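You operate a simulated robot arm through the tools that you are given. There is no shell and no other tool.

The job below is to be done with a simulated robot arm. You get a single attempt, and the scene is never put back.

JOB
Wipe the crumbs out of the utensil bay, then lay the serving spoon in it.
Fine: top drawer at the toaster end; use the blue cloth and put it back; shut the drawer after. What is to be rubbed or washed off counts as gone when no trace of it is left.
Where things are to end (x, y in the base frame): serving spoon within 60 mm of [980, -530].

Only the result counts: the job must be done as asked and must still hold three seconds after the hand-in. Knocking over, shifting, dropping, spilling or breaking anything else fails it. Flat cloth is picked up by pressing the open fingertips on it (5 to 10 N) and closing them slowly along it; thin cloth reads only 2 to 8 mm in the jaws.

ROBOT AND FRAMES
A 7-joint arm with a two-finger parallel gripper, fixed in place. Base frame: the origin is on the floor under the middle of its stand, x ahead of it, y to its left, z up; the work surface is at about z = 900. Units: mm, degrees, N and s.
It reaches about 1524 mm from its shoulder. Its first joint turns from -149.0 to 149.0 degrees. Payload 3.5 kg.
The TCP is the grasp point between the finger pads, 23 mm short of the fingertips. In the tool frame z runs along the fingers and y along their closing line. The gripper opens to 94 mm. The fingers are 38 mm wide and 10 mm thick; the gripper's body (54 by 96 mm) begins 39 mm behind the TCP.
Orientation is told as [roll, pitch, yaw] about the base's x, y, z axes, in that order, counted from this pose: with the fingers straight down and closing along the base's y, the tool's x points along the base's -x, its y along +y and its z along -z.

CONTROLS
- The arm moves only by the tool send_rows. Its argument "plan" is text: rows parted by semicolons, each of 7 numbers parted by spaces: the turn, a rotation vector about the base's x, y, z in degrees, then the shift along the base's x, y, z in mm, then the gripper command, from -1 (shut) to 1 (fully open), values between in proportion. In form: ax ay az x y z grip; .... A call has 1 to 20 rows; each row is the pose to reach, as a shift and turn from the pose commanded when the call began. Rows are played at 5 a second. More than 50 mm and 8.6 degrees between two rows, or a gripper value outside its range, and nothing of the call is played. A pose out of reach is approached as far as the arm can. The call stops where the force on the tool passes 40 N (or 10 N more than at its start, if that is more) or the arm is blocked; 0.2 s more then pass. The fingers move at their own pace (about 153 mm/s each) and stop on an object; they squeeze with about 45 N. The grip force told is the motor's: it shows also when the fingers shut on nothing. Time passes only in rows, and 0.2 s behind the last, so rows that repeat a pose let the fingers close. It gives the time, the measured TCP pose, the force on the tool (base axes), the opening and the grip force at its end, in the units of the frame above (readings bear some noise), with the torque about the TCP (base axes, N m) and any sound that the robot's microphone picked up, and new pictures: "show" is both (left out), scene, wrist or none.
- Cameras (640 x 400 px; columns grow to the right, rows downward): "scene" is fixed at [218.1, 649, 1499.9]; the picture's right is [-0.94, -0.33, 0.00], its down [-0.16, 0.46, -0.87] and it looks along [0.29, -0.83, -0.48] (base axes); focal length 322 px, centre (320, 200). "wrist" rides on the gripper at [86, 16, -74] in the tool frame; the picture's right is [-0.18, 0.98, 0.00], its down [-0.58, -0.11, -0.81] and it looks along [-0.79, -0.15, 0.59] (tool axes); focal length 243 px, centre (320, 200). There is no depth. A picture from a camera that has moved, and an enlarged one, comes with that camera's place and axes in the base frame and with its lens.
- inspect(camera, box): a new picture of the part [left, top, right, bottom] of that camera's present view, enlarged. No time passes.
- sign_off(): hands the job in; it is judged then, once.

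Places have to be worked out from the pictures, the camera data and where the tool is seen. Open the gripper and draw the arm clear of the work before you hand the job in, unless the task says otherwise.

The tools are called after "Emit:" as name(argument=value, ...) on one line, values as JSON. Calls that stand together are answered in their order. send_rows: Moves the arm, as the interface text tells. Its arguments: {"type":"object","properties":{"plan":{"type":"string"},"show":{"type":"string","enum":["both","scene","wrist","none"]}},"required":["plan"]} The other tools are called the same way: inspect (camera, box) takes an enlarged picture of a part of a camera's view; sign_off () hands the job in.

At the start:

```text
clock: 0.0
tcp_pos: [730.1, -549.4, 1081.5]
orientation: [0.1, 0.0, 0.0]
contact_force: [-0.1, 0.8, -0.6]
moment: [0.01, 0.02, 0.0]
grip_width: 94.0
finger_force: 0.1
```

scene: 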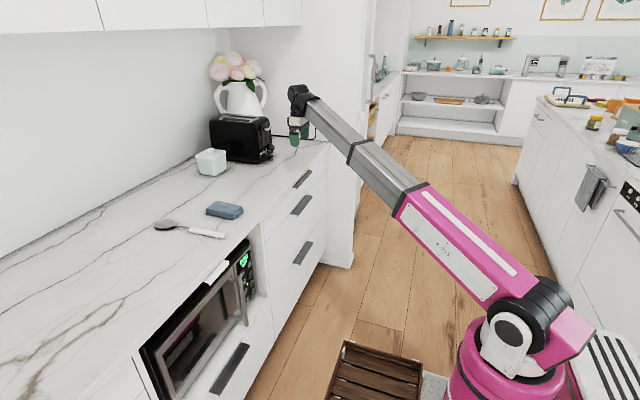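
wrist: 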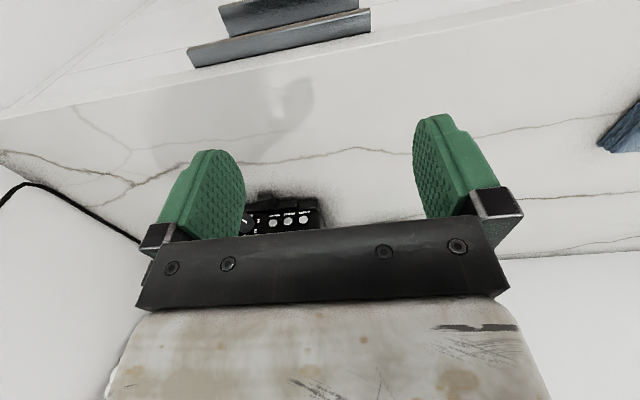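

I start by enlarging parts of both views to find the drawer handles, the cloth, the spoon and the objects around them.

Emit:
inspect(camera="scene", box=[130, 50, 350, 280])

Emit:
inspect(camera="scene", box=[240, 120, 350, 280])

Emit:
inspect(camera="scene", box=[140, 180, 270, 260])

Emit:
inspect(camera="wrist", box=[0, 0, 640, 400])

```text
1.74 times, centred on (240, 165) of scene
camera zoom: at [218.1, 649.0, 1499.9], right [-0.94, -0.33, 0.0], down [-0.16, 0.46, -0.87], along [0.29, -0.83, -0.48], focal length 561 px, centre (459, 261)
```

zoom: 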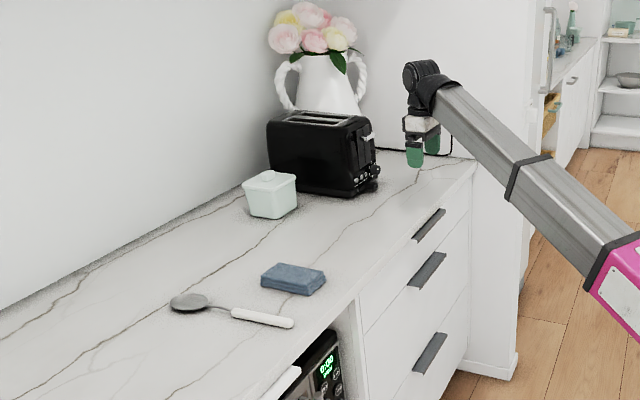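

```text
2.50 times, centred on (295, 200) of scene
camera zoom: at [218.1, 649.0, 1499.9], right [-0.94, -0.33, 0.0], down [-0.16, 0.46, -0.87], along [0.29, -0.83, -0.48], focal length 806 px, centre (382, 200)
```

zoom: 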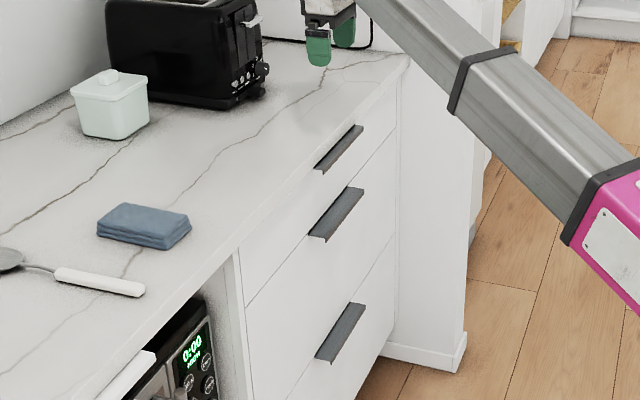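

```text
4.92 times, centred on (205, 220) of scene
camera zoom: at [218.1, 649.0, 1499.9], right [-0.94, -0.33, 0.0], down [-0.16, 0.46, -0.87], along [0.29, -0.83, -0.48], focal length 1588 px, centre (886, 102)
```

zoom: 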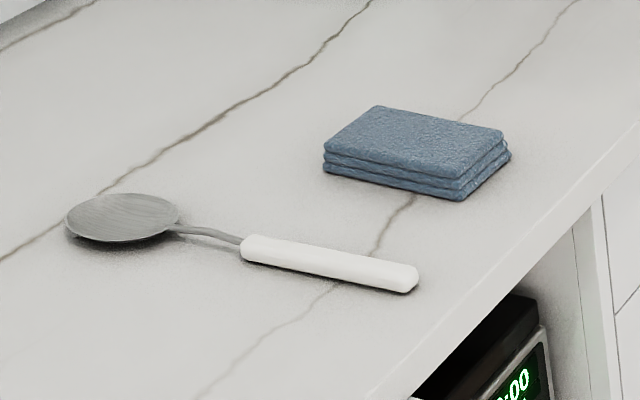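

```text
1.00 times, centred on (320, 200) of wrist (not enlarged: the box is as wide or as high as the picture)
camera zoom: at [644.3, -533.9, 1154.4], right [0.18, 0.98, 0.0], down [0.58, -0.11, 0.81], along [0.79, -0.15, -0.59], focal length 243 px, centre (320, 200)
```

zoom: 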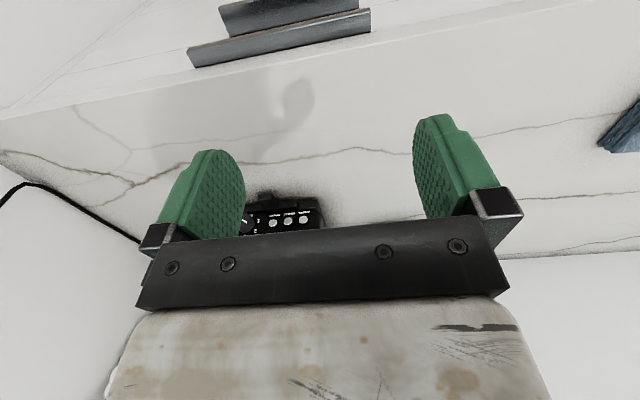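

The top drawer's handle seems to be a plate near x 730–750, y −500 to −698, z about 870. The cloth is near (873, −182), and the spoon lies along x at y of about −50. I draw the hand back to see the handle and the drawer front better.

Emit:
send_rows(plan="0 0 0 -45 0 0 1; 0 0 0 -90 0 0 1; 0 0 0 -135 0 0 1; 0 0 0 -180 0 0 1; 0 0 0 -220 0 -20 1", show="both")

```text
clock: 1.2
tcp_pos: [513.9, -550.1, 1060.5]
orientation: [-0.1, 0.0, 0.1]
contact_force: [0.0, -0.5, 0.0]
moment: [0.01, -0.01, 0.01]
grip_width: 94.1
finger_force: 0.0
camera wrist: at [427.0, -533.8, 1133.3], right [0.18, 0.98, 0.0], down [0.58, -0.11, 0.81], along [0.79, -0.15, -0.59], focal length 243 px, centre (320, 200)
```

scene: 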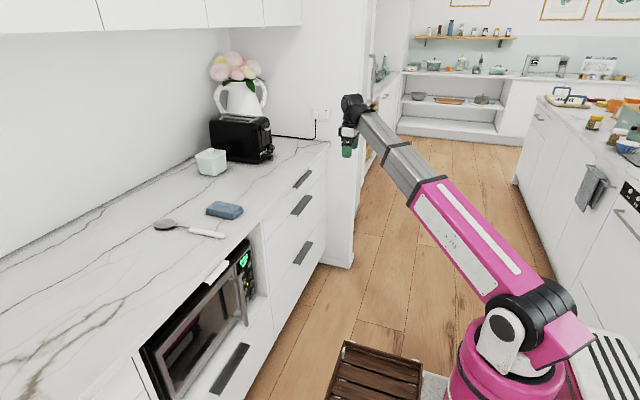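
wrist: 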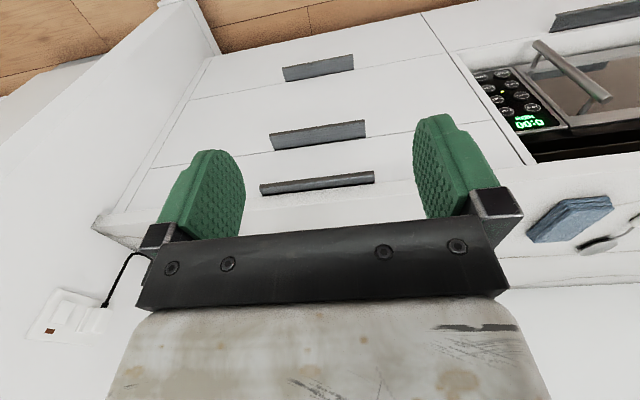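

Three drawers are stacked here, and the thin top one has its handle at about (318, 183) in the wrist view. I enlarge that area to see the handle's shape.

Emit:
inspect(camera="wrist", box=[230, 110, 410, 220])

Emit:
inspect(camera="scene", box=[270, 150, 340, 230])

```text
3.56 times, centred on (320, 165) of wrist
camera zoom: at [427.0, -533.8, 1133.3], right [0.18, 0.98, 0.0], down [0.58, -0.11, 0.81], along [0.79, -0.15, -0.59], focal length 863 px, centre (320, 324)
```

zoom: 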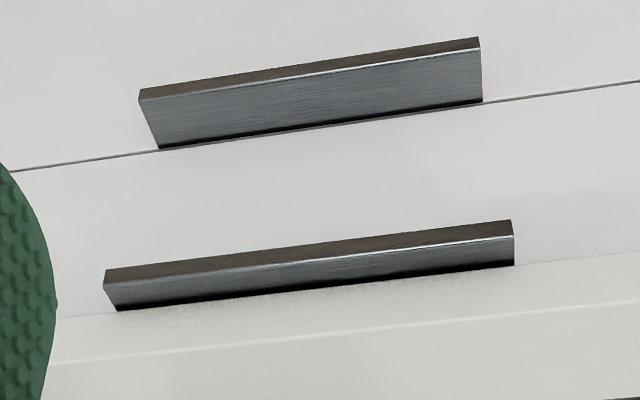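

```text
5.00 times, centred on (305, 190) of scene
camera zoom: at [218.1, 649.0, 1499.9], right [-0.94, -0.33, 0.0], down [-0.16, 0.46, -0.87], along [0.29, -0.83, -0.48], focal length 1613 px, centre (395, 250)
```

zoom: 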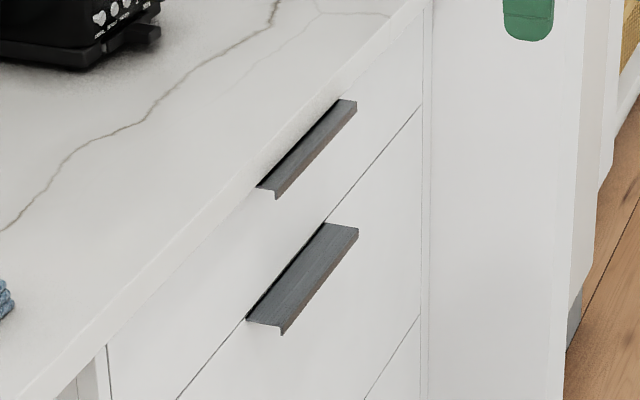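

The handle is an L-shaped tab: a plate at z≈871 from x≈729 to 749, with a lip down to about 860, y −502 to −695. The counter slab's face is at x≈748. I turn the hand horizontal, fingers toward +x and closing along z, while still in free space.

Emit:
send_rows(plan="4.62 -4.62 -4.62 0 0 0 1; 9.24 -9.24 -9.24 0 0 0 1; 13.86 -13.86 -13.86 0 0 0 1; 18.48 -18.48 -18.48 0 0 0 1; 23.09 -23.09 -23.09 0 0 0 1; 27.71 -27.71 -27.71 0 0 0 1; 32.33 -32.33 -32.33 0 0 0 1; 36.95 -36.95 -36.95 0 0 0 1; 41.57 -41.57 -41.57 0 0 0 1; 46.19 -46.19 -46.19 0 0 0 1; 50.81 -50.81 -50.81 0 0 0 1; 55.43 -55.43 -55.43 0 0 0 1; 60.04 -60.04 -60.04 0 0 0 1; 64.66 -64.66 -64.66 0 0 0 1; 69.28 -69.28 -69.28 0 0 0 1; 69.28 -69.28 -69.28 0 0 0 1", show="both")

```text
clock: 4.6
tcp_pos: [510.1, -550.4, 1060.2]
orientation: [90.1, 0.1, -90.1]
contact_force: [-0.1, -0.1, -0.9]
moment: [-0.01, -0.02, 0.02]
grip_width: 94.1
finger_force: 0.1
camera wrist: at [436.2, -463.6, 1075.9], right [0.0, -0.19, 0.98], down [-0.81, -0.58, -0.11], along [0.59, -0.79, -0.15], focal length 243 px, centre (320, 200)
```

scene: 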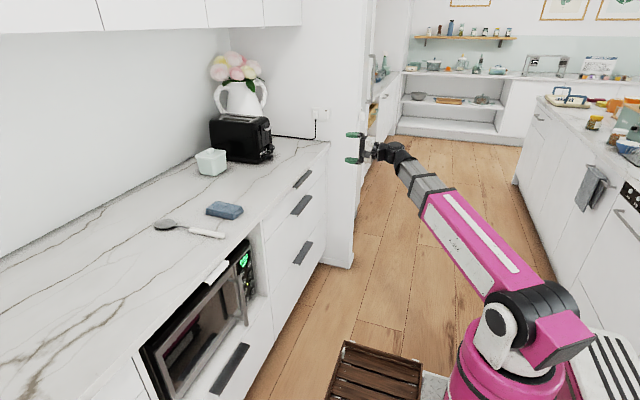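
wrist: 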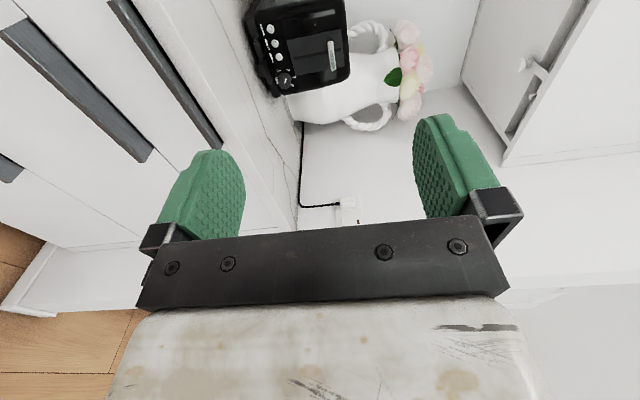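

The hand is horizontal as wanted. I bring it to just in front of the handle, at (675, −598, 865).

Emit:
send_rows(plan="0 0 0 20 -10 -40 1; 0 0 0 45 -18 -78 1; 0 0 0 75 -28 -115 1; 0 0 0 105 -36 -150 1; 0 0 0 135 -44 -180 1; 0 0 0 165 -48 -195 1; 0 0 0 165 -48 -195 1", show="both")

```text
clock: 6.2
tcp_pos: [677.7, -598.4, 867.1]
orientation: [89.9, 0.1, -89.9]
contact_force: [1.2, -0.2, 0.4]
moment: [-0.01, -0.01, 0.0]
grip_width: 94.0
finger_force: 0.1
camera wrist: at [602.0, -510.8, 881.5], right [0.0, -0.18, 0.98], down [-0.81, -0.58, -0.11], along [0.59, -0.79, -0.15], focal length 243 px, centre (320, 200)
```

scene: 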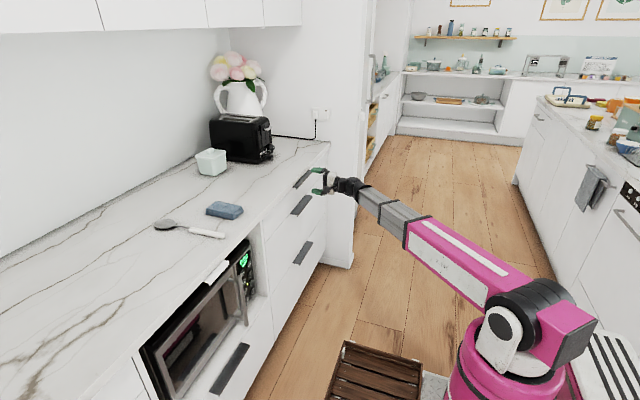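
wrist: 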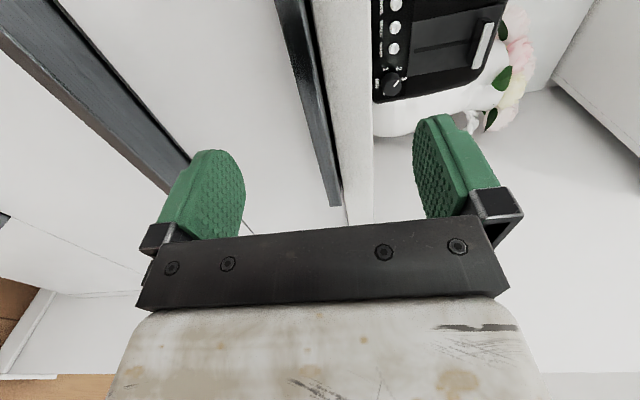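

The handle lies between the fingers in height (z≈866 commanded). I move forward to x≈720 with the jaws partly open, then look before closing.

Emit:
send_rows(plan="0 0 0 0 0 0 0; 0 0 0 15 0 -1 0; 0 0 0 30 0 -1 0; 0 0 0 44 0 -1 0; 0 0 0 44 0 -1 0", show="both")

Emit:
inspect(camera="wrist", box=[150, 80, 450, 270])

Emit:
inspect(camera="scene", box=[270, 150, 370, 220])

```text
clock: 7.4
tcp_pos: [720.6, -595.8, 865.9]
orientation: [90.0, 0.0, -90.0]
contact_force: [0.0, 0.0, -0.2]
moment: [-0.02, 0.02, 0.01]
grip_width: 47.2
finger_force: 0.1
camera wrist: at [645.5, -510.7, 881.4], right [0.0, -0.18, 0.98], down [-0.81, -0.58, -0.11], along [0.59, -0.79, -0.15], focal length 243 px, centre (320, 200)
```

scene: 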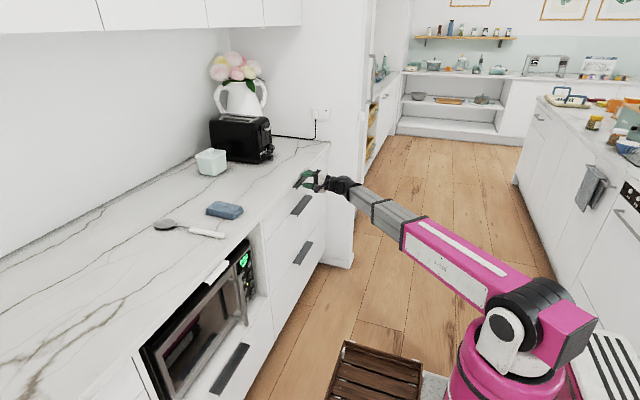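
wrist: 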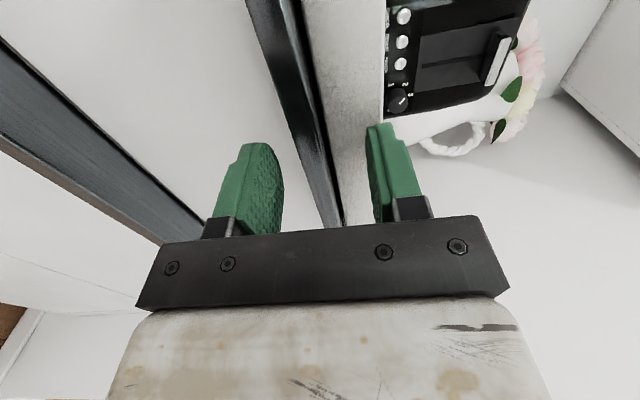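

```text
2.11 times, centred on (300, 175) of wrist
camera zoom: at [645.5, -510.7, 881.4], right [0.0, -0.18, 0.98], down [-0.81, -0.58, -0.11], along [0.59, -0.79, -0.15], focal length 511 px, centre (362, 253)
```

zoom: 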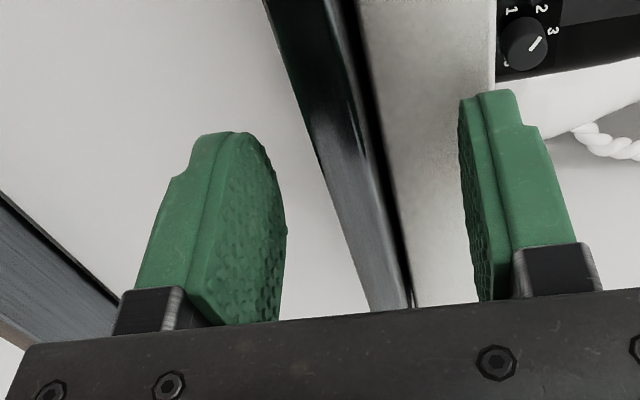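

```text
5.71 times, centred on (320, 185) of scene
camera zoom: at [218.1, 649.0, 1499.9], right [-0.94, -0.33, 0.0], down [-0.16, 0.46, -0.87], along [0.29, -0.83, -0.48], focal length 1843 px, centre (320, 286)
```

zoom: 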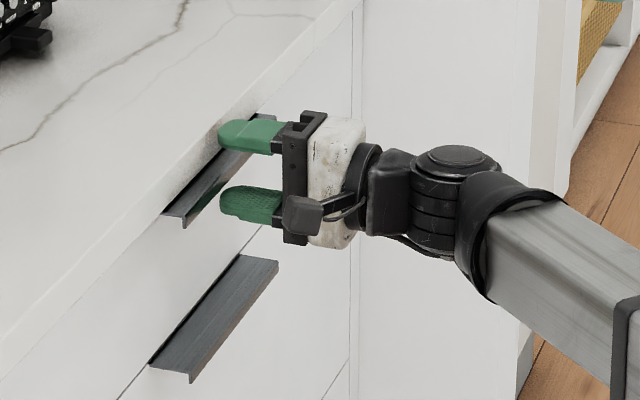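

The handle plate is between the two fingers and in line with them. I close on it now.

Emit:
send_rows(plan="0 0 0 0 0 0 -0.5; 0 0 0 0 0 0 -0.75; 0 0 0 0 0 0 -1; 0 0 0 0 0 0 -1; 0 0 0 0 0 0 -1", show="wrist")

```text
clock: 8.1
tcp_pos: [720.3, -596.4, 859.6]
orientation: [89.3, 0.0, -90.0]
contact_force: [-0.6, -1.5, -26.9]
moment: [0.56, -0.14, 0.39]
grip_width: 17.5
finger_force: 45.4
stopped in row 3: the force on the tool passed its limit at 58 N (the readings are from after the stop); the commanded pose is now the measured one
camera wrist: at [645.6, -510.7, 875.8], right [0.01, -0.18, 0.98], down [-0.81, -0.58, -0.1], along [0.59, -0.79, -0.16], focal length 243 px, centre (320, 200)
```

wrist: 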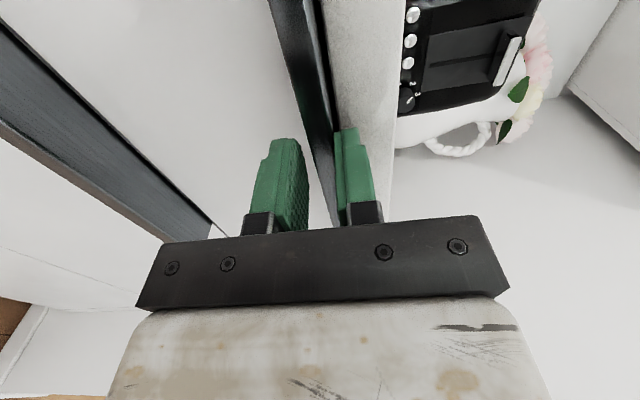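

The jaws hold something 17.5 mm across with full force, and the hand has settled to z≈860 on the handle. I hold still to let the force relax and read again.

Emit:
send_rows(plan="0 0 0 0 0 0 -1; 0 0 0 0 0 0 -1; 0 0 0 0 0 0 -1", show="scene")

Emit:
inspect(camera="wrist", box=[200, 80, 420, 240])

Emit:
inspect(camera="scene", box=[280, 155, 350, 205])

```text
clock: 8.7
tcp_pos: [719.4, -598.0, 860.2]
orientation: [89.3, 0.0, -89.9]
contact_force: [1.0, -4.3, -12.3]
moment: [0.27, -0.41, 0.7]
grip_width: 17.9
finger_force: 44.9
stopped in row 3: the force on the tool passed its limit at 41 N (the readings are from after the stop); the commanded pose is now the measured one
```

scene: 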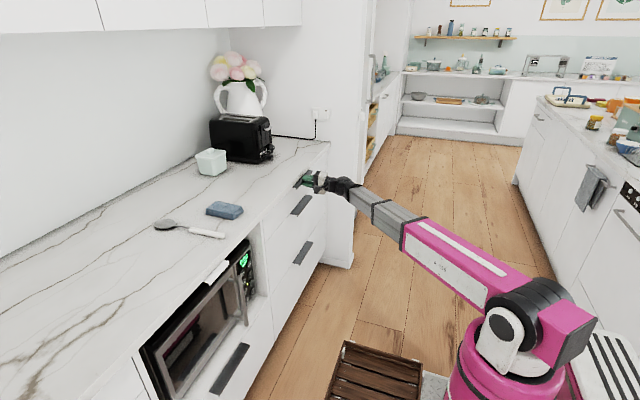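

```text
2.50 times, centred on (310, 160) of wrist
camera zoom: at [645.5, -510.6, 875.9], right [0.01, -0.18, 0.98], down [-0.81, -0.58, -0.1], along [0.59, -0.79, -0.16], focal length 606 px, centre (345, 300)
```

zoom: 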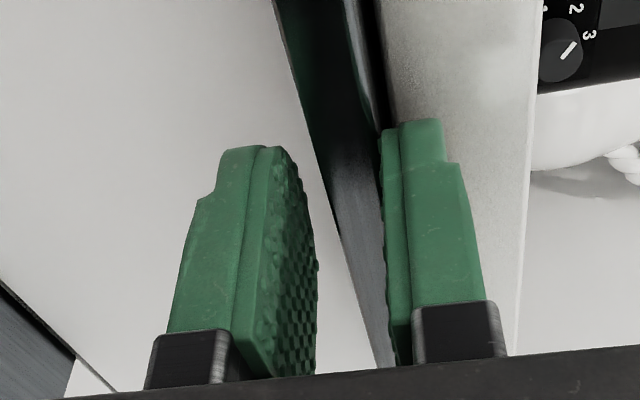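

```text
8.00 times, centred on (315, 180) of scene
camera zoom: at [218.1, 649.0, 1499.9], right [-0.94, -0.33, 0.0], down [-0.16, 0.46, -0.87], along [0.29, -0.83, -0.48], focal length 2580 px, centre (360, 360)
```

zoom: 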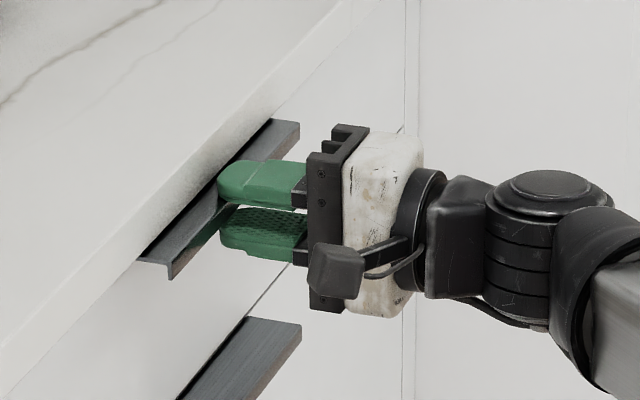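

The grip on the handle looks sound, so I pull gently in −x to see whether the drawer follows.

Emit:
send_rows(plan="0 0 0 -4 0 0 -1; 0 0 0 -10 0 0 -1; 0 0 0 -18 0 0 -1; 0 0 0 -28 0 0 -1; 0 0 0 -40 0 0 -1; 0 0 0 -55 0 0 -1", show="both")

```text
clock: 10.1
tcp_pos: [662.8, -596.3, 860.1]
orientation: [89.3, 0.0, -90.0]
contact_force: [-2.4, -7.6, -17.8]
moment: [0.8, -0.38, 0.64]
grip_width: 17.9
finger_force: 45.2
camera wrist: at [587.4, -510.6, 875.9], right [0.01, -0.18, 0.98], down [-0.81, -0.58, -0.1], along [0.59, -0.79, -0.15], focal length 243 px, centre (320, 200)
```

scene: 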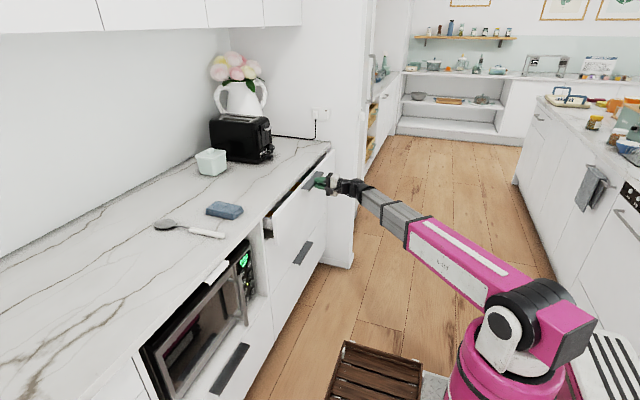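
wrist: 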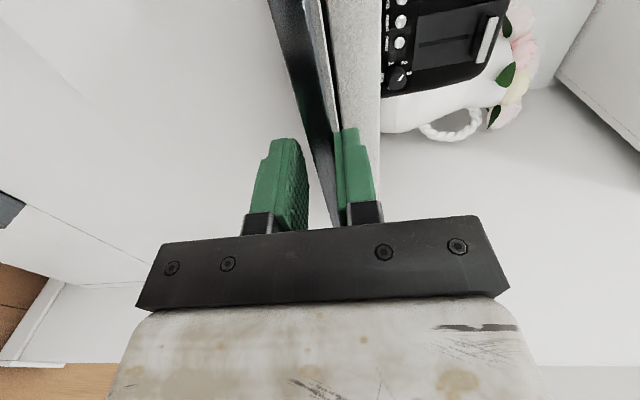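

The drawer follows the hand. I keep pulling at an even pace.

Emit:
send_rows(plan="0 0 0 -10 0 0 -1; 0 0 0 -25 0 0 -1; 0 0 0 -40 0 0 -1; 0 0 0 -55 0 0 -1; 0 0 0 -70 0 0 -1; 0 0 0 -85 0 0 -1; 0 0 0 -100 0 0 -1; 0 0 0 -115 0 0 -1; 0 0 0 -130 0 0 -1; 0 0 0 -145 0 0 -1; 0 0 0 -160 0 0 -1; 0 0 0 -175 0 0 -1; 0 0 0 -190 0 0 -1; 0 0 0 -205 0 0 -1; 0 0 0 -220 0 0 -1; 0 0 0 -232 0 0 -1; 0 0 0 -240 0 0 -1", show="both")

```text
clock: 12.6
tcp_pos: [505.5, -597.2, 859.9]
orientation: [89.0, 0.0, -90.1]
contact_force: [-1.7, -2.5, -7.8]
moment: [0.51, -0.58, 0.17]
grip_width: 17.9
finger_force: 44.8
stopped in row 12: the force on the tool passed its limit at 41 N (the readings are from after the stop); the commanded pose is now the measured one
camera wrist: at [431.5, -510.5, 876.2], right [0.01, -0.18, 0.98], down [-0.81, -0.58, -0.1], along [0.59, -0.79, -0.16], focal length 243 px, centre (320, 200)
```

scene: 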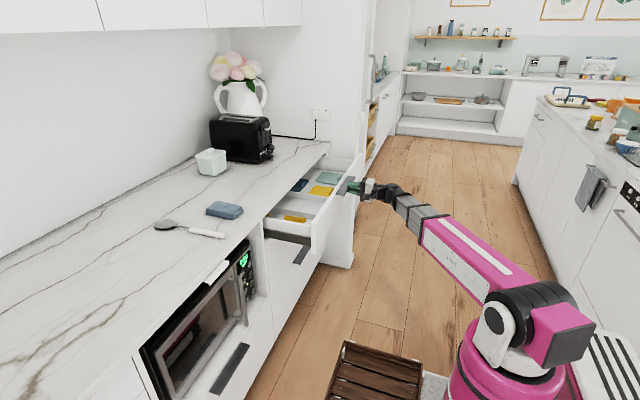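
wrist: 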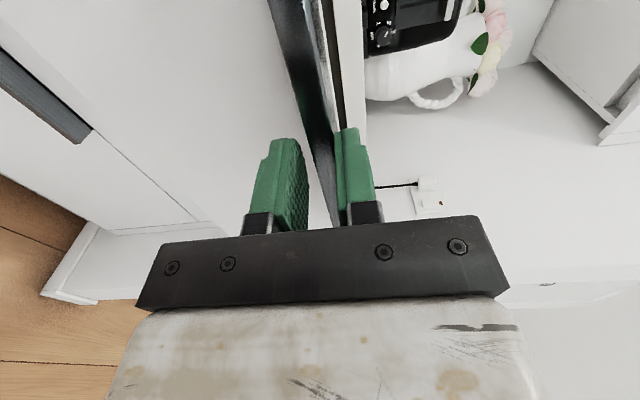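

The drawer is open about 215 mm, and a short force peak stopped the call. I look inside and pull on more slowly to learn whether it is at its end stop.

Emit:
send_rows(plan="0 0 0 -3 0 0 -1; 0 0 0 -10 0 0 -1; 0 0 0 -20 0 0 -1; 0 0 0 -30 0 0 -1; 0 0 0 -40 0 0 -1; 0 0 0 -50 0 0 -1; 0 0 0 -60 0 0 -1; 0 0 0 -70 0 0 -1; 0 0 0 -80 0 0 -1; 0 0 0 -90 0 0 -1; 0 0 0 -100 0 0 -1", show="scene")

Emit:
inspect(camera="scene", box=[240, 140, 380, 260])

```text
clock: 15.0
tcp_pos: [405.8, -597.1, 861.9]
orientation: [89.2, -0.1, -90.1]
contact_force: [0.5, -14.1, -12.7]
moment: [1.08, -0.54, 0.85]
grip_width: 17.9
finger_force: 44.9
```

scene: 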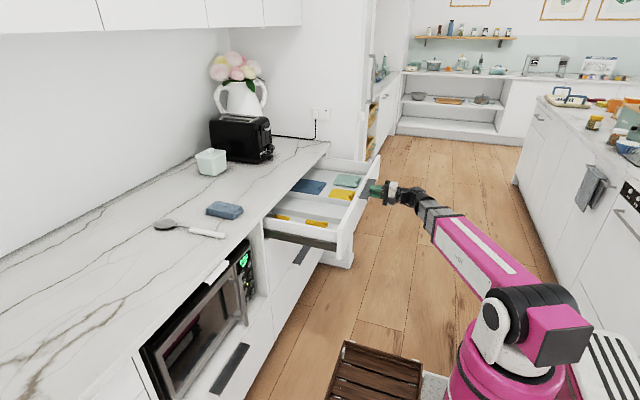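

```text
3.33 times, centred on (310, 200) of scene
camera zoom: at [218.1, 649.0, 1499.9], right [-0.94, -0.33, 0.0], down [-0.16, 0.46, -0.87], along [0.29, -0.83, -0.48], focal length 1075 px, centre (353, 200)
```

zoom: 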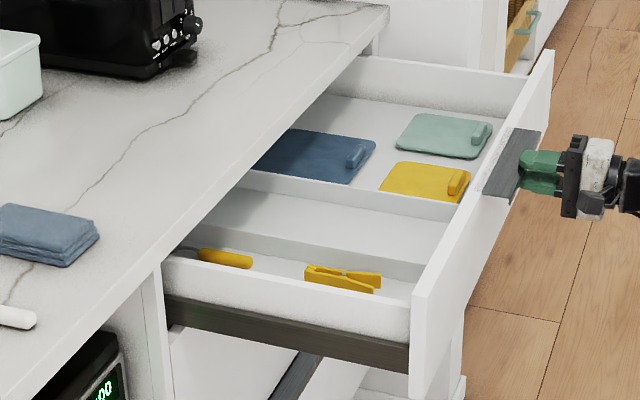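

The drawer has three bays. The middle one looks empty and is likely the utensil bay, near y −530. I pull on to reach its rear part.

Emit:
send_rows(plan="0 0 0 -3 0 0 -1; 0 0 0 -10 0 0 -1; 0 0 0 -20 0 0 -1; 0 0 0 -30 0 0 -1; 0 0 0 -40 0 0 -1; 0 0 0 -50 0 0 -1; 0 0 0 -60 0 0 -1; 0 0 0 -70 0 0 -1; 0 0 0 -80 0 0 -1; 0 0 0 -90 0 0 -1; 0 0 0 -100 0 0 -1", show="scene")

Emit:
inspect(camera="scene", box=[240, 140, 400, 280])

```text
clock: 17.4
tcp_pos: [303.5, -596.1, 859.0]
orientation: [89.2, -0.1, -90.1]
contact_force: [-1.0, -13.5, -16.6]
moment: [1.19, -0.35, -0.85]
grip_width: 17.9
finger_force: 44.5
```

scene: 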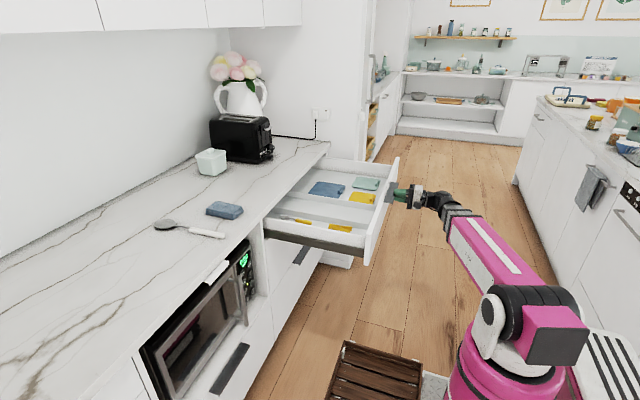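

```text
2.86 times, centred on (320, 210) of scene
camera zoom: at [218.1, 649.0, 1499.9], right [-0.94, -0.33, 0.0], down [-0.16, 0.46, -0.87], along [0.29, -0.83, -0.48], focal length 922 px, centre (320, 171)
```

zoom: 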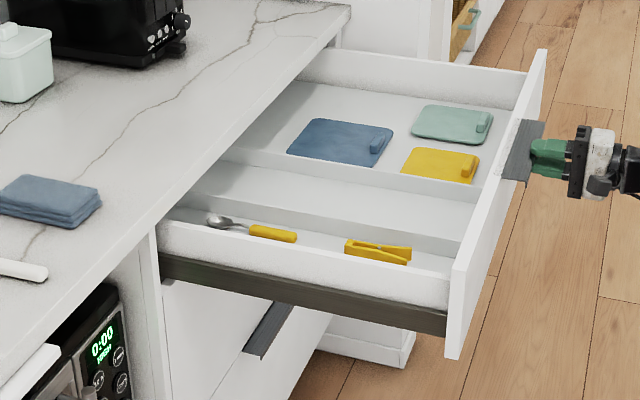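

It is open about 417 mm and still moving freely. I pull a little further to bring out the rear of the bay, slowly in case the stop comes.

Emit:
send_rows(plan="0 0 0 -3 0 0 -1; 0 0 0 -9 0 0 -1; 0 0 0 -17 0 0 -1; 0 0 0 -25 0 0 -1; 0 0 0 -33 0 0 -1; 0 0 0 -41 0 0 -1; 0 0 0 -49 0 0 -1; 0 0 0 -57 0 0 -1; 0 0 0 -65 0 0 -1", show="both")

Emit:
inspect(camera="scene", box=[240, 140, 400, 280])

```text
clock: 18.8
tcp_pos: [269.5, -595.7, 859.4]
orientation: [89.1, 0.0, -89.9]
contact_force: [15.7, -2.3, -8.2]
moment: [0.27, -0.48, 0.18]
grip_width: 18.0
finger_force: 45.0
stopped in row 7: the force on the tool passed its limit at 48 N (the readings are from after the stop); the commanded pose is now the measured one
camera wrist: at [194.8, -510.6, 876.2], right [0.02, -0.18, 0.98], down [-0.81, -0.58, -0.1], along [0.59, -0.79, -0.16], focal length 243 px, centre (320, 200)
```

scene: 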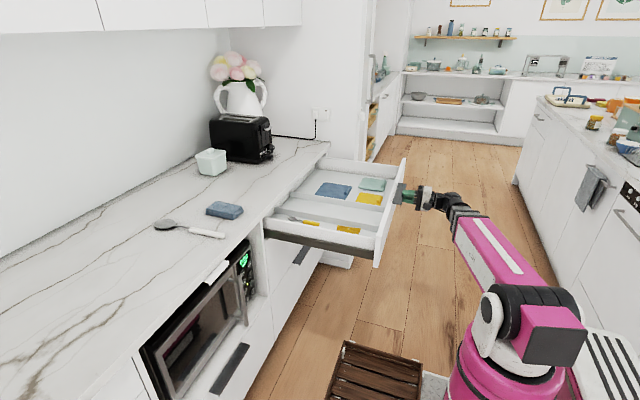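
wrist: 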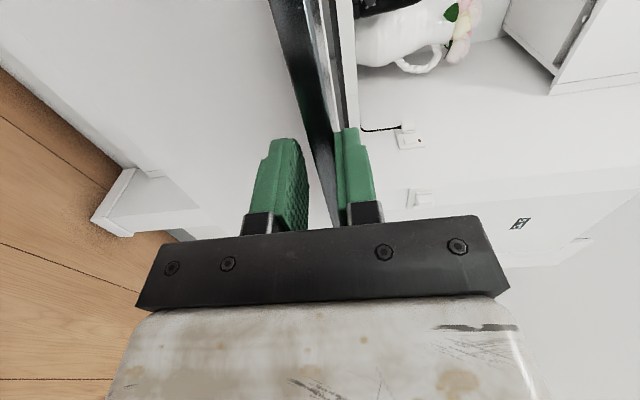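

```text
2.86 times, centred on (320, 210) of scene
camera zoom: at [218.1, 649.0, 1499.9], right [-0.94, -0.33, 0.0], down [-0.16, 0.46, -0.87], along [0.29, -0.83, -0.48], focal length 922 px, centre (320, 171)
```

zoom: 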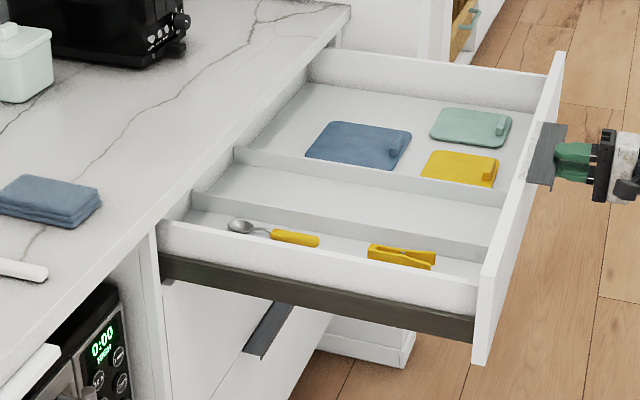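

The drawer reached its end stop, open about 450 mm, with the whole middle bay exposed. I let go of the handle and draw the hand back.

Emit:
send_rows(plan="0 0 0 0 0 0 -0.6; 0 0 0 0 0 0 -0.2; 0 0 0 0 0 0 0; 0 0 0 -15 0 0 0; 0 0 0 -35 0 0 0; 0 0 0 -60 0 0 0; 0 0 0 -60 0 40 0; 0 0 0 -60 0 85 0; 0 0 0 -60 0 130 0; 0 0 0 -60 0 175 0; 0 0 0 -60 0 220 0; 0 0 0 -60 0 265 0; 0 0 0 -60 0 300 0", show="scene")

```text
clock: 21.6
tcp_pos: [210.0, -594.5, 1160.7]
orientation: [89.2, 0.0, -89.8]
contact_force: [-0.2, 0.2, 0.1]
moment: [0.02, -0.05, 0.02]
grip_width: 47.1
finger_force: 0.1
```

scene: 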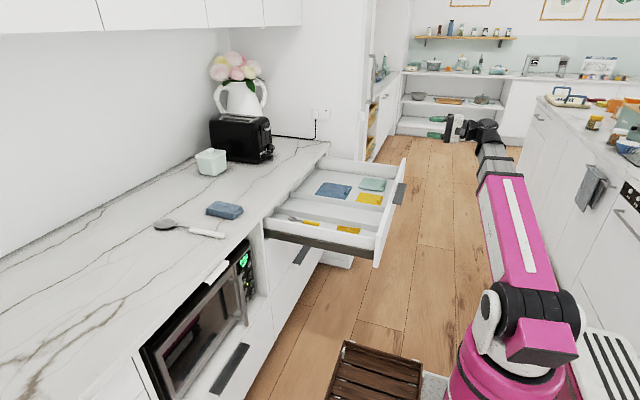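

I turn the hand back to fingers down so that the wrist camera can look into the bay.

Emit:
send_rows(plan="-4.62 4.62 4.62 0 4 0 0; -9.24 9.24 9.24 0 8 0 0; -13.86 13.86 13.86 0 12 0 0; -18.48 18.48 18.48 0 16 0 0; -23.09 23.09 23.09 0 20 0 0; -27.71 27.71 27.71 0 24 0 0; -32.33 32.33 32.33 0 28 0 0; -36.95 36.95 36.95 0 32 0 0; -41.57 41.57 41.57 0 36 0 0; -46.19 46.19 46.19 0 40 0 0; -50.81 50.81 50.81 0 44 0 0; -55.43 55.43 55.43 0 48 0 0; -60.04 60.04 60.04 0 52 0 0; -64.66 64.66 64.66 0 56 0 0; -69.28 69.28 69.28 0 60 0 0; -69.28 69.28 69.28 0 60 0 0", show="both")

```text
clock: 23.0
tcp_pos: [208.9, -574.6, 1163.0]
orientation: [57.1, -17.7, -58.8]
contact_force: [20.1, 1.1, 0.7]
moment: [0.03, 0.52, -1.3]
grip_width: 46.9
finger_force: 0.0
stopped in row 6: the force on the tool passed its limit at 103 N (the readings are from after the stop); the commanded pose is now the measured one
camera wrist: at [111.8, -519.0, 1187.4], right [0.42, 0.34, 0.84], down [-0.4, -0.77, 0.51], along [0.82, -0.55, -0.19], focal length 243 px, centre (320, 200)
```

scene: 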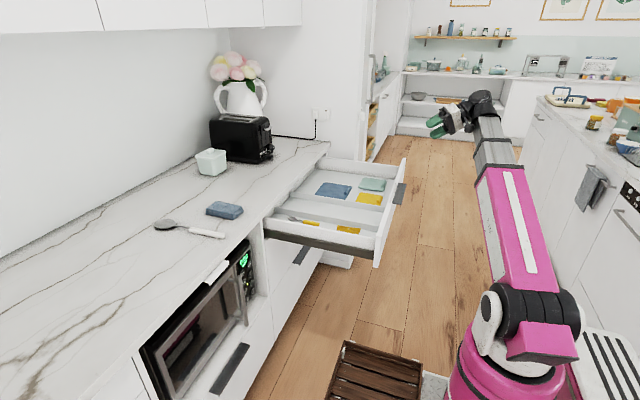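
wrist: 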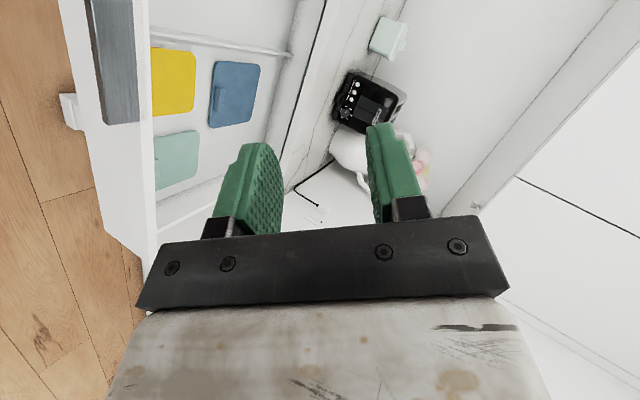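

The turn stopped on a hard force of about 103 N with nothing near the hand, so it most likely met its own folded arm. I turn back a bit and move forward, to x≈500 above the drawer, where the arm is less folded.

Emit:
send_rows(plan="4.62 -4.62 -4.62 5 -4 0 0; 9.24 -9.24 -9.24 15 -8 0 0; 13.86 -13.86 -13.86 35 -10 0 0; 13.86 -13.86 -13.86 75 -10 5 0; 13.86 -13.86 -13.86 120 -10 10 0; 13.86 -13.86 -13.86 165 -10 15 0; 13.86 -13.86 -13.86 210 -10 20 0; 13.86 -13.86 -13.86 255 -10 20 0; 13.86 -13.86 -13.86 300 -10 20 0; 13.86 -13.86 -13.86 300 -10 20 0", show="both")

```text
clock: 25.2
tcp_pos: [509.6, -581.9, 1182.7]
orientation: [75.6, -10.0, -77.0]
contact_force: [0.5, 0.4, 0.7]
moment: [0.01, 0.04, -0.01]
grip_width: 46.9
finger_force: 0.1
camera wrist: at [423.0, -508.8, 1200.8], right [0.24, 0.04, 0.97], down [-0.66, -0.72, 0.19], along [0.71, -0.69, -0.15], focal length 243 px, centre (320, 200)
```

scene: 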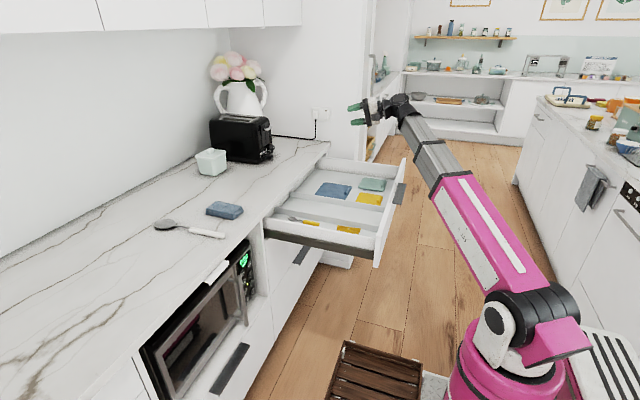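
wrist: 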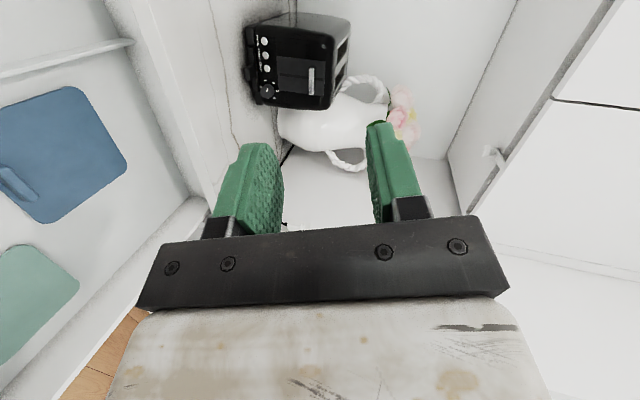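

The arm is clear now. I finish the turn to fingers down, with the fingers opened wide, and settle above the front part of the drawer.

Emit:
send_rows(plan="-4.717 4.708 4.858 -8 3 0 0.2; -9.43 9.42 9.72 -16 6 0 0.4; -14.15 14.12 14.57 -24 9 0 0.6; -18.87 18.83 19.43 -32 12 0 0.8; -23.58 23.54 24.29 -40 15 0 1; -28.3 28.25 29.15 -48 18 0 1; -33.02 32.96 34.01 -56 21 0 1; -37.74 37.66 38.86 -64 24 0 1; -42.45 42.37 43.72 -72 27 0 1; -47.17 47.08 48.58 -80 30 0 1; -51.89 51.79 53.44 -80 33 0 1; -56.6 56.5 58.3 -80 36 0 1; -56.6 56.5 58.3 -80 36 0 1", show="both")

```text
clock: 26.5
tcp_pos: [467.3, -569.8, 1185.3]
orientation: [40.7, -19.1, -42.4]
contact_force: [14.8, -1.7, -10.9]
moment: [-0.43, -0.93, -0.45]
grip_width: 94.1
finger_force: 0.1
stopped in row 6: the force on the tool passed its limit at 104 N (the readings are from after the stop); the commanded pose is now the measured one
camera wrist: at [366.2, -527.5, 1218.7], right [0.48, 0.57, 0.67], down [-0.13, -0.7, 0.7], along [0.87, -0.42, -0.26], focal length 243 px, centre (320, 200)
```

scene: 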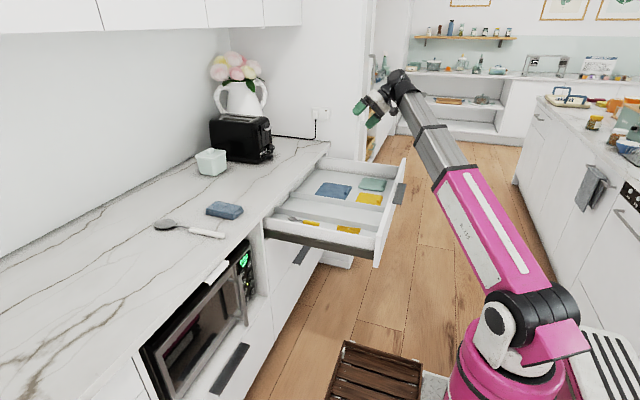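
wrist: 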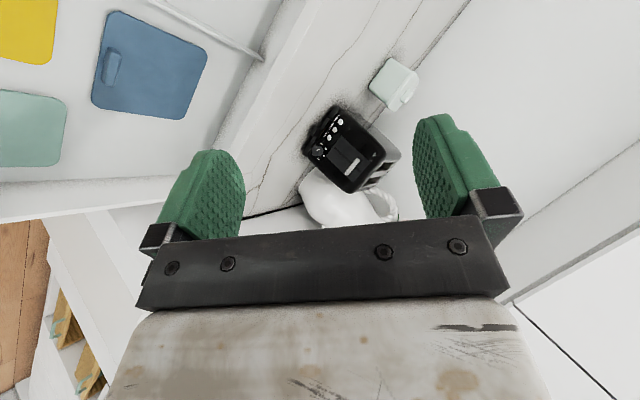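

The block came again at a steep fold, so the wrist bends too far when the forearm points up. I turn back a bit and go lower and further out, to about (570, −555, 1050), where fingers-down worked before.

Emit:
send_rows(plan="4.62 -4.62 -4.62 10 0 0 1; 9.24 -9.24 -9.24 30 2 -10 1; 13.86 -13.86 -13.86 55 5 -30 1; 13.86 -13.86 -13.86 75 8 -60 1; 13.86 -13.86 -13.86 90 10 -95 1; 13.86 -13.86 -13.86 105 12 -130 1; 13.86 -13.86 -13.86 105 12 -130 1", show="both")

```text
clock: 28.1
tcp_pos: [572.5, -558.2, 1053.7]
orientation: [61.0, -16.4, -62.5]
contact_force: [-0.1, 0.5, 0.2]
moment: [-0.03, -0.01, 0.0]
grip_width: 94.1
finger_force: 0.0
camera wrist: at [476.7, -498.8, 1076.7], right [0.39, 0.28, 0.88], down [-0.45, -0.77, 0.45], along [0.8, -0.57, -0.18], focal length 243 px, centre (320, 200)
```

scene: 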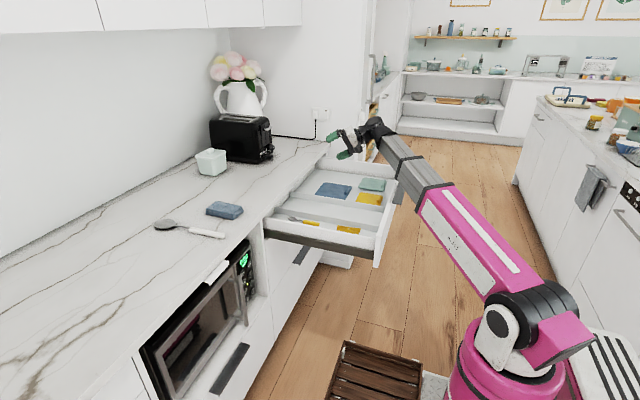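
wrist: 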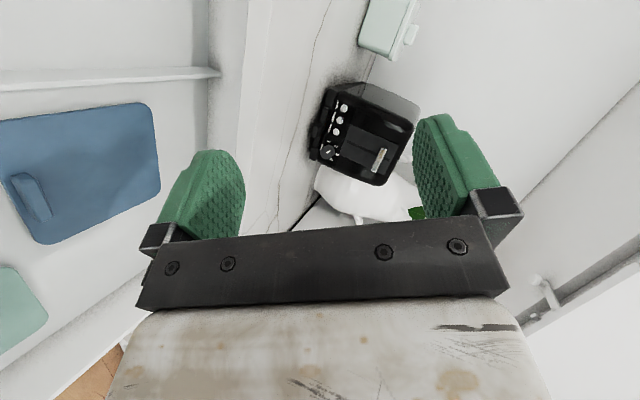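

I now turn to fingers down at this place, where the same turn was free before.

Emit:
send_rows(plan="-4.55 4.55 4.735 0 0 0 1; -9.1 9.1 9.47 0 0 0 1; -13.65 13.65 14.2 0 0 0 1; -18.2 18.2 18.94 0 0 0 1; -22.75 22.75 23.68 0 0 0 1; -27.3 27.3 28.41 0 0 0 1; -31.85 31.85 33.15 0 0 0 1; -36.4 36.4 37.88 0 0 0 1; -40.95 40.95 42.62 0 0 0 1; -45.5 45.5 47.35 0 0 0 1; -45.5 45.5 47.35 0 0 0 1", show="both")

```text
clock: 30.5
tcp_pos: [571.7, -556.8, 1054.5]
orientation: [0.0, 0.1, 0.0]
contact_force: [0.3, -0.4, -0.1]
moment: [0.0, 0.0, 0.01]
grip_width: 94.0
finger_force: 0.0
camera wrist: at [485.3, -541.1, 1128.4], right [0.18, 0.98, 0.0], down [0.58, -0.11, 0.81], along [0.79, -0.15, -0.59], focal length 243 px, centre (320, 200)
```

scene: 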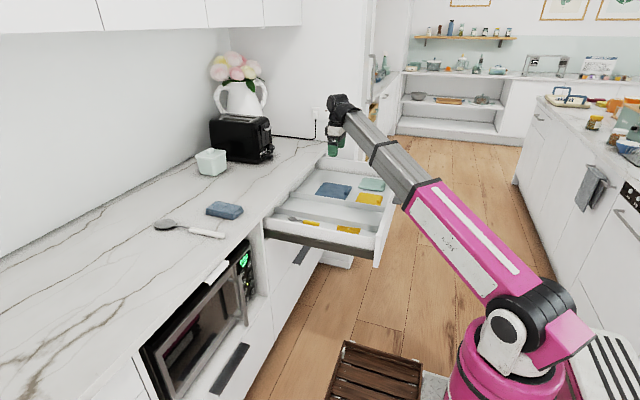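
wrist: 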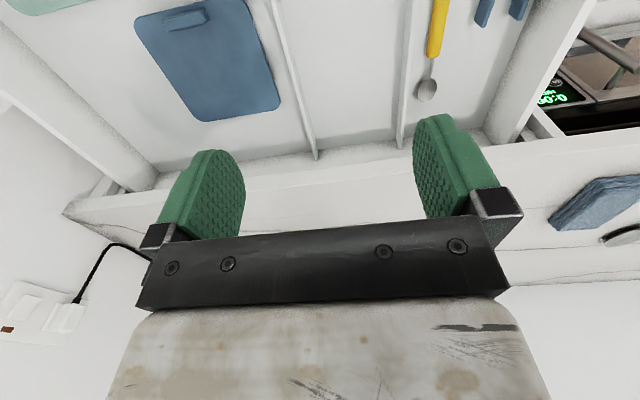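

The hand is fingers down again. I enlarge the drawer part of the wrist view to look for crumbs and read the bay's edges.

Emit:
inspect(camera="wrist", box=[230, 0, 450, 170])

Emit:
inspect(camera="scene", box=[260, 165, 400, 265])

```text
2.35 times, centred on (340, 85) of wrist
camera zoom: at [485.3, -541.1, 1128.4], right [0.18, 0.98, 0.0], down [0.58, -0.11, 0.81], along [0.79, -0.15, -0.59], focal length 571 px, centre (273, 471)
```

zoom: 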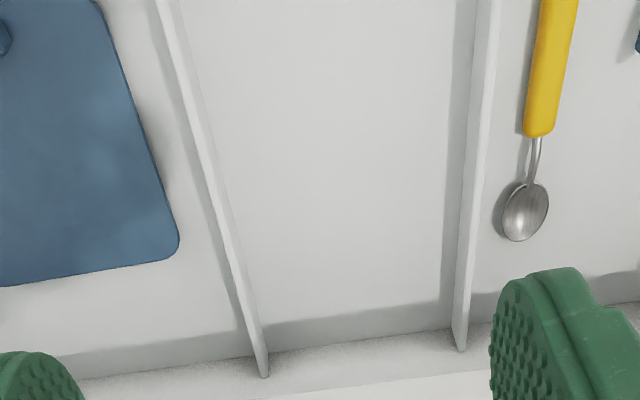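

```text
4.00 times, centred on (330, 215) of scene
camera zoom: at [218.1, 649.0, 1499.9], right [-0.94, -0.33, 0.0], down [-0.16, 0.46, -0.87], along [0.29, -0.83, -0.48], focal length 1290 px, centre (280, 140)
```

zoom: 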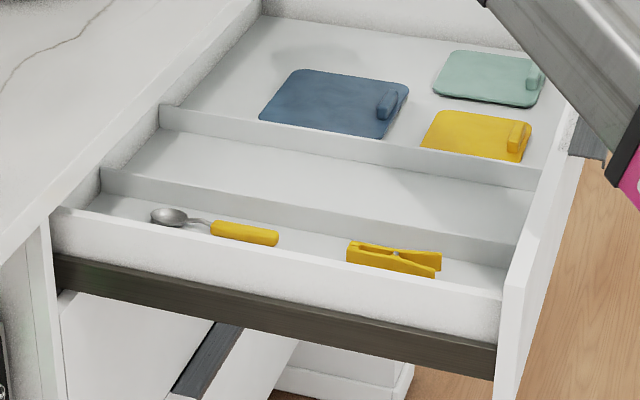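

The rear half of the middle bay, about y −605 to −465, looks clean. I move back a little to see its front half.

Emit:
send_rows(plan="0 0 0 -30 10 0 1; 0 0 0 -60 20 0 1; 0 0 0 -90 25 0 1; 0 0 0 -120 25 0 1; 0 0 0 -150 25 0 1; 0 0 0 -150 25 0 1", show="wrist")

Emit:
inspect(camera="wrist", box=[200, 0, 450, 200])

```text
clock: 31.9
tcp_pos: [421.3, -531.9, 1054.1]
orientation: [0.1, 0.1, 0.1]
contact_force: [0.2, 0.3, -0.8]
moment: [0.02, -0.03, -0.03]
grip_width: 94.1
finger_force: 0.1
camera wrist: at [335.3, -516.2, 1127.6], right [0.18, 0.98, 0.0], down [0.58, -0.11, 0.81], along [0.79, -0.15, -0.59], focal length 243 px, centre (320, 200)
```

wrist: 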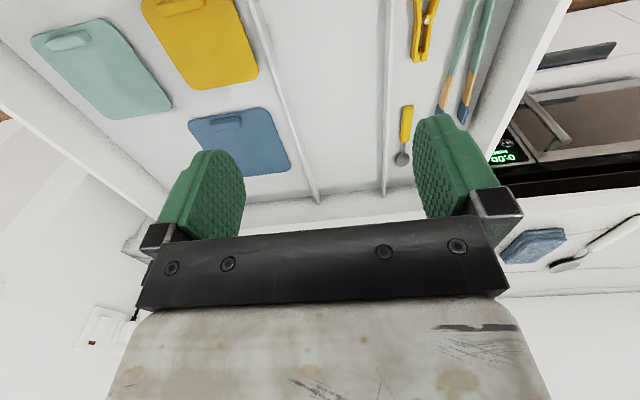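

```text
2.00 times, centred on (325, 100) of wrist
camera zoom: at [335.3, -516.2, 1127.6], right [0.18, 0.98, 0.0], down [0.58, -0.11, 0.81], along [0.79, -0.15, -0.59], focal length 485 px, centre (310, 400)
```

zoom: 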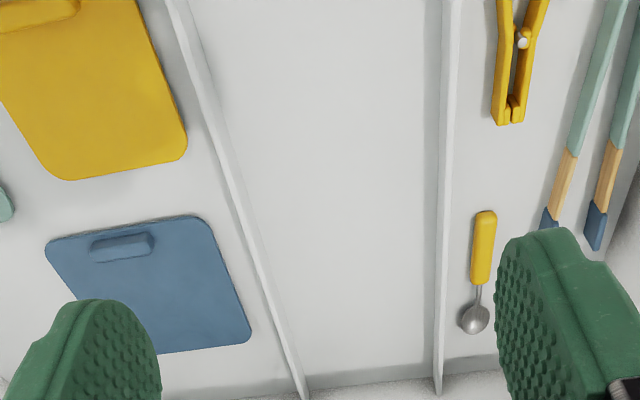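

There are no crumbs in the part seen so far, and the front end of the bay is still out of view. I move a bit further back.

Emit:
send_rows(plan="0 0 0 -25 0 0 1; 0 0 0 -50 0 0 1; 0 0 0 -75 0 0 1; 0 0 0 -100 0 0 1; 0 0 0 -120 0 0 1; 0 0 0 -120 0 0 1", show="wrist")

Emit:
inspect(camera="wrist", box=[200, 0, 450, 200])

```text
clock: 33.3
tcp_pos: [302.4, -532.3, 1054.0]
orientation: [-0.2, -0.2, -0.1]
contact_force: [0.9, 0.2, 0.2]
moment: [-0.01, 0.03, 0.04]
grip_width: 93.9
finger_force: 0.1
camera wrist: at [216.5, -516.6, 1127.7], right [0.18, 0.98, 0.0], down [0.58, -0.11, 0.81], along [0.79, -0.15, -0.59], focal length 243 px, centre (320, 200)
```

wrist: 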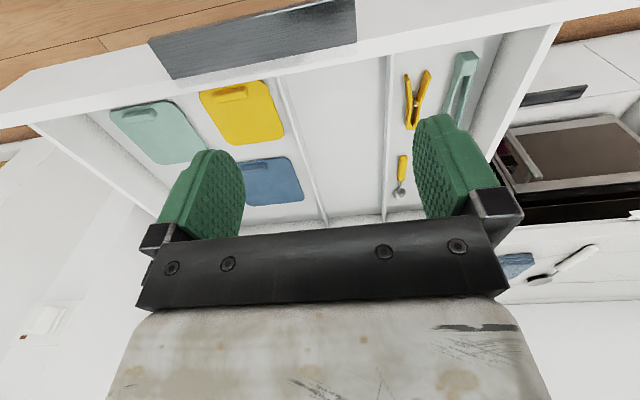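

```text
2.00 times, centred on (325, 100) of wrist
camera zoom: at [216.5, -516.6, 1127.7], right [0.18, 0.98, 0.0], down [0.58, -0.11, 0.81], along [0.79, -0.15, -0.59], focal length 485 px, centre (310, 400)
```

zoom: 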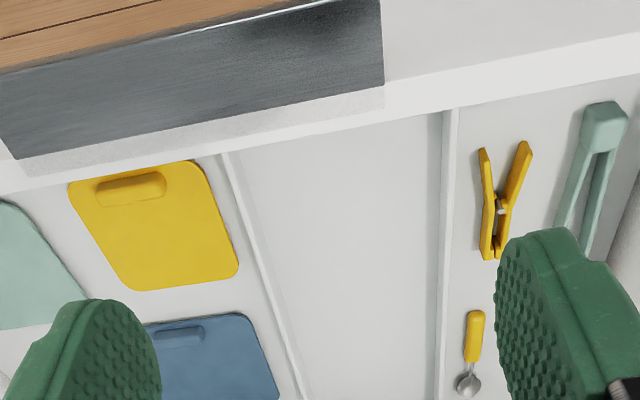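

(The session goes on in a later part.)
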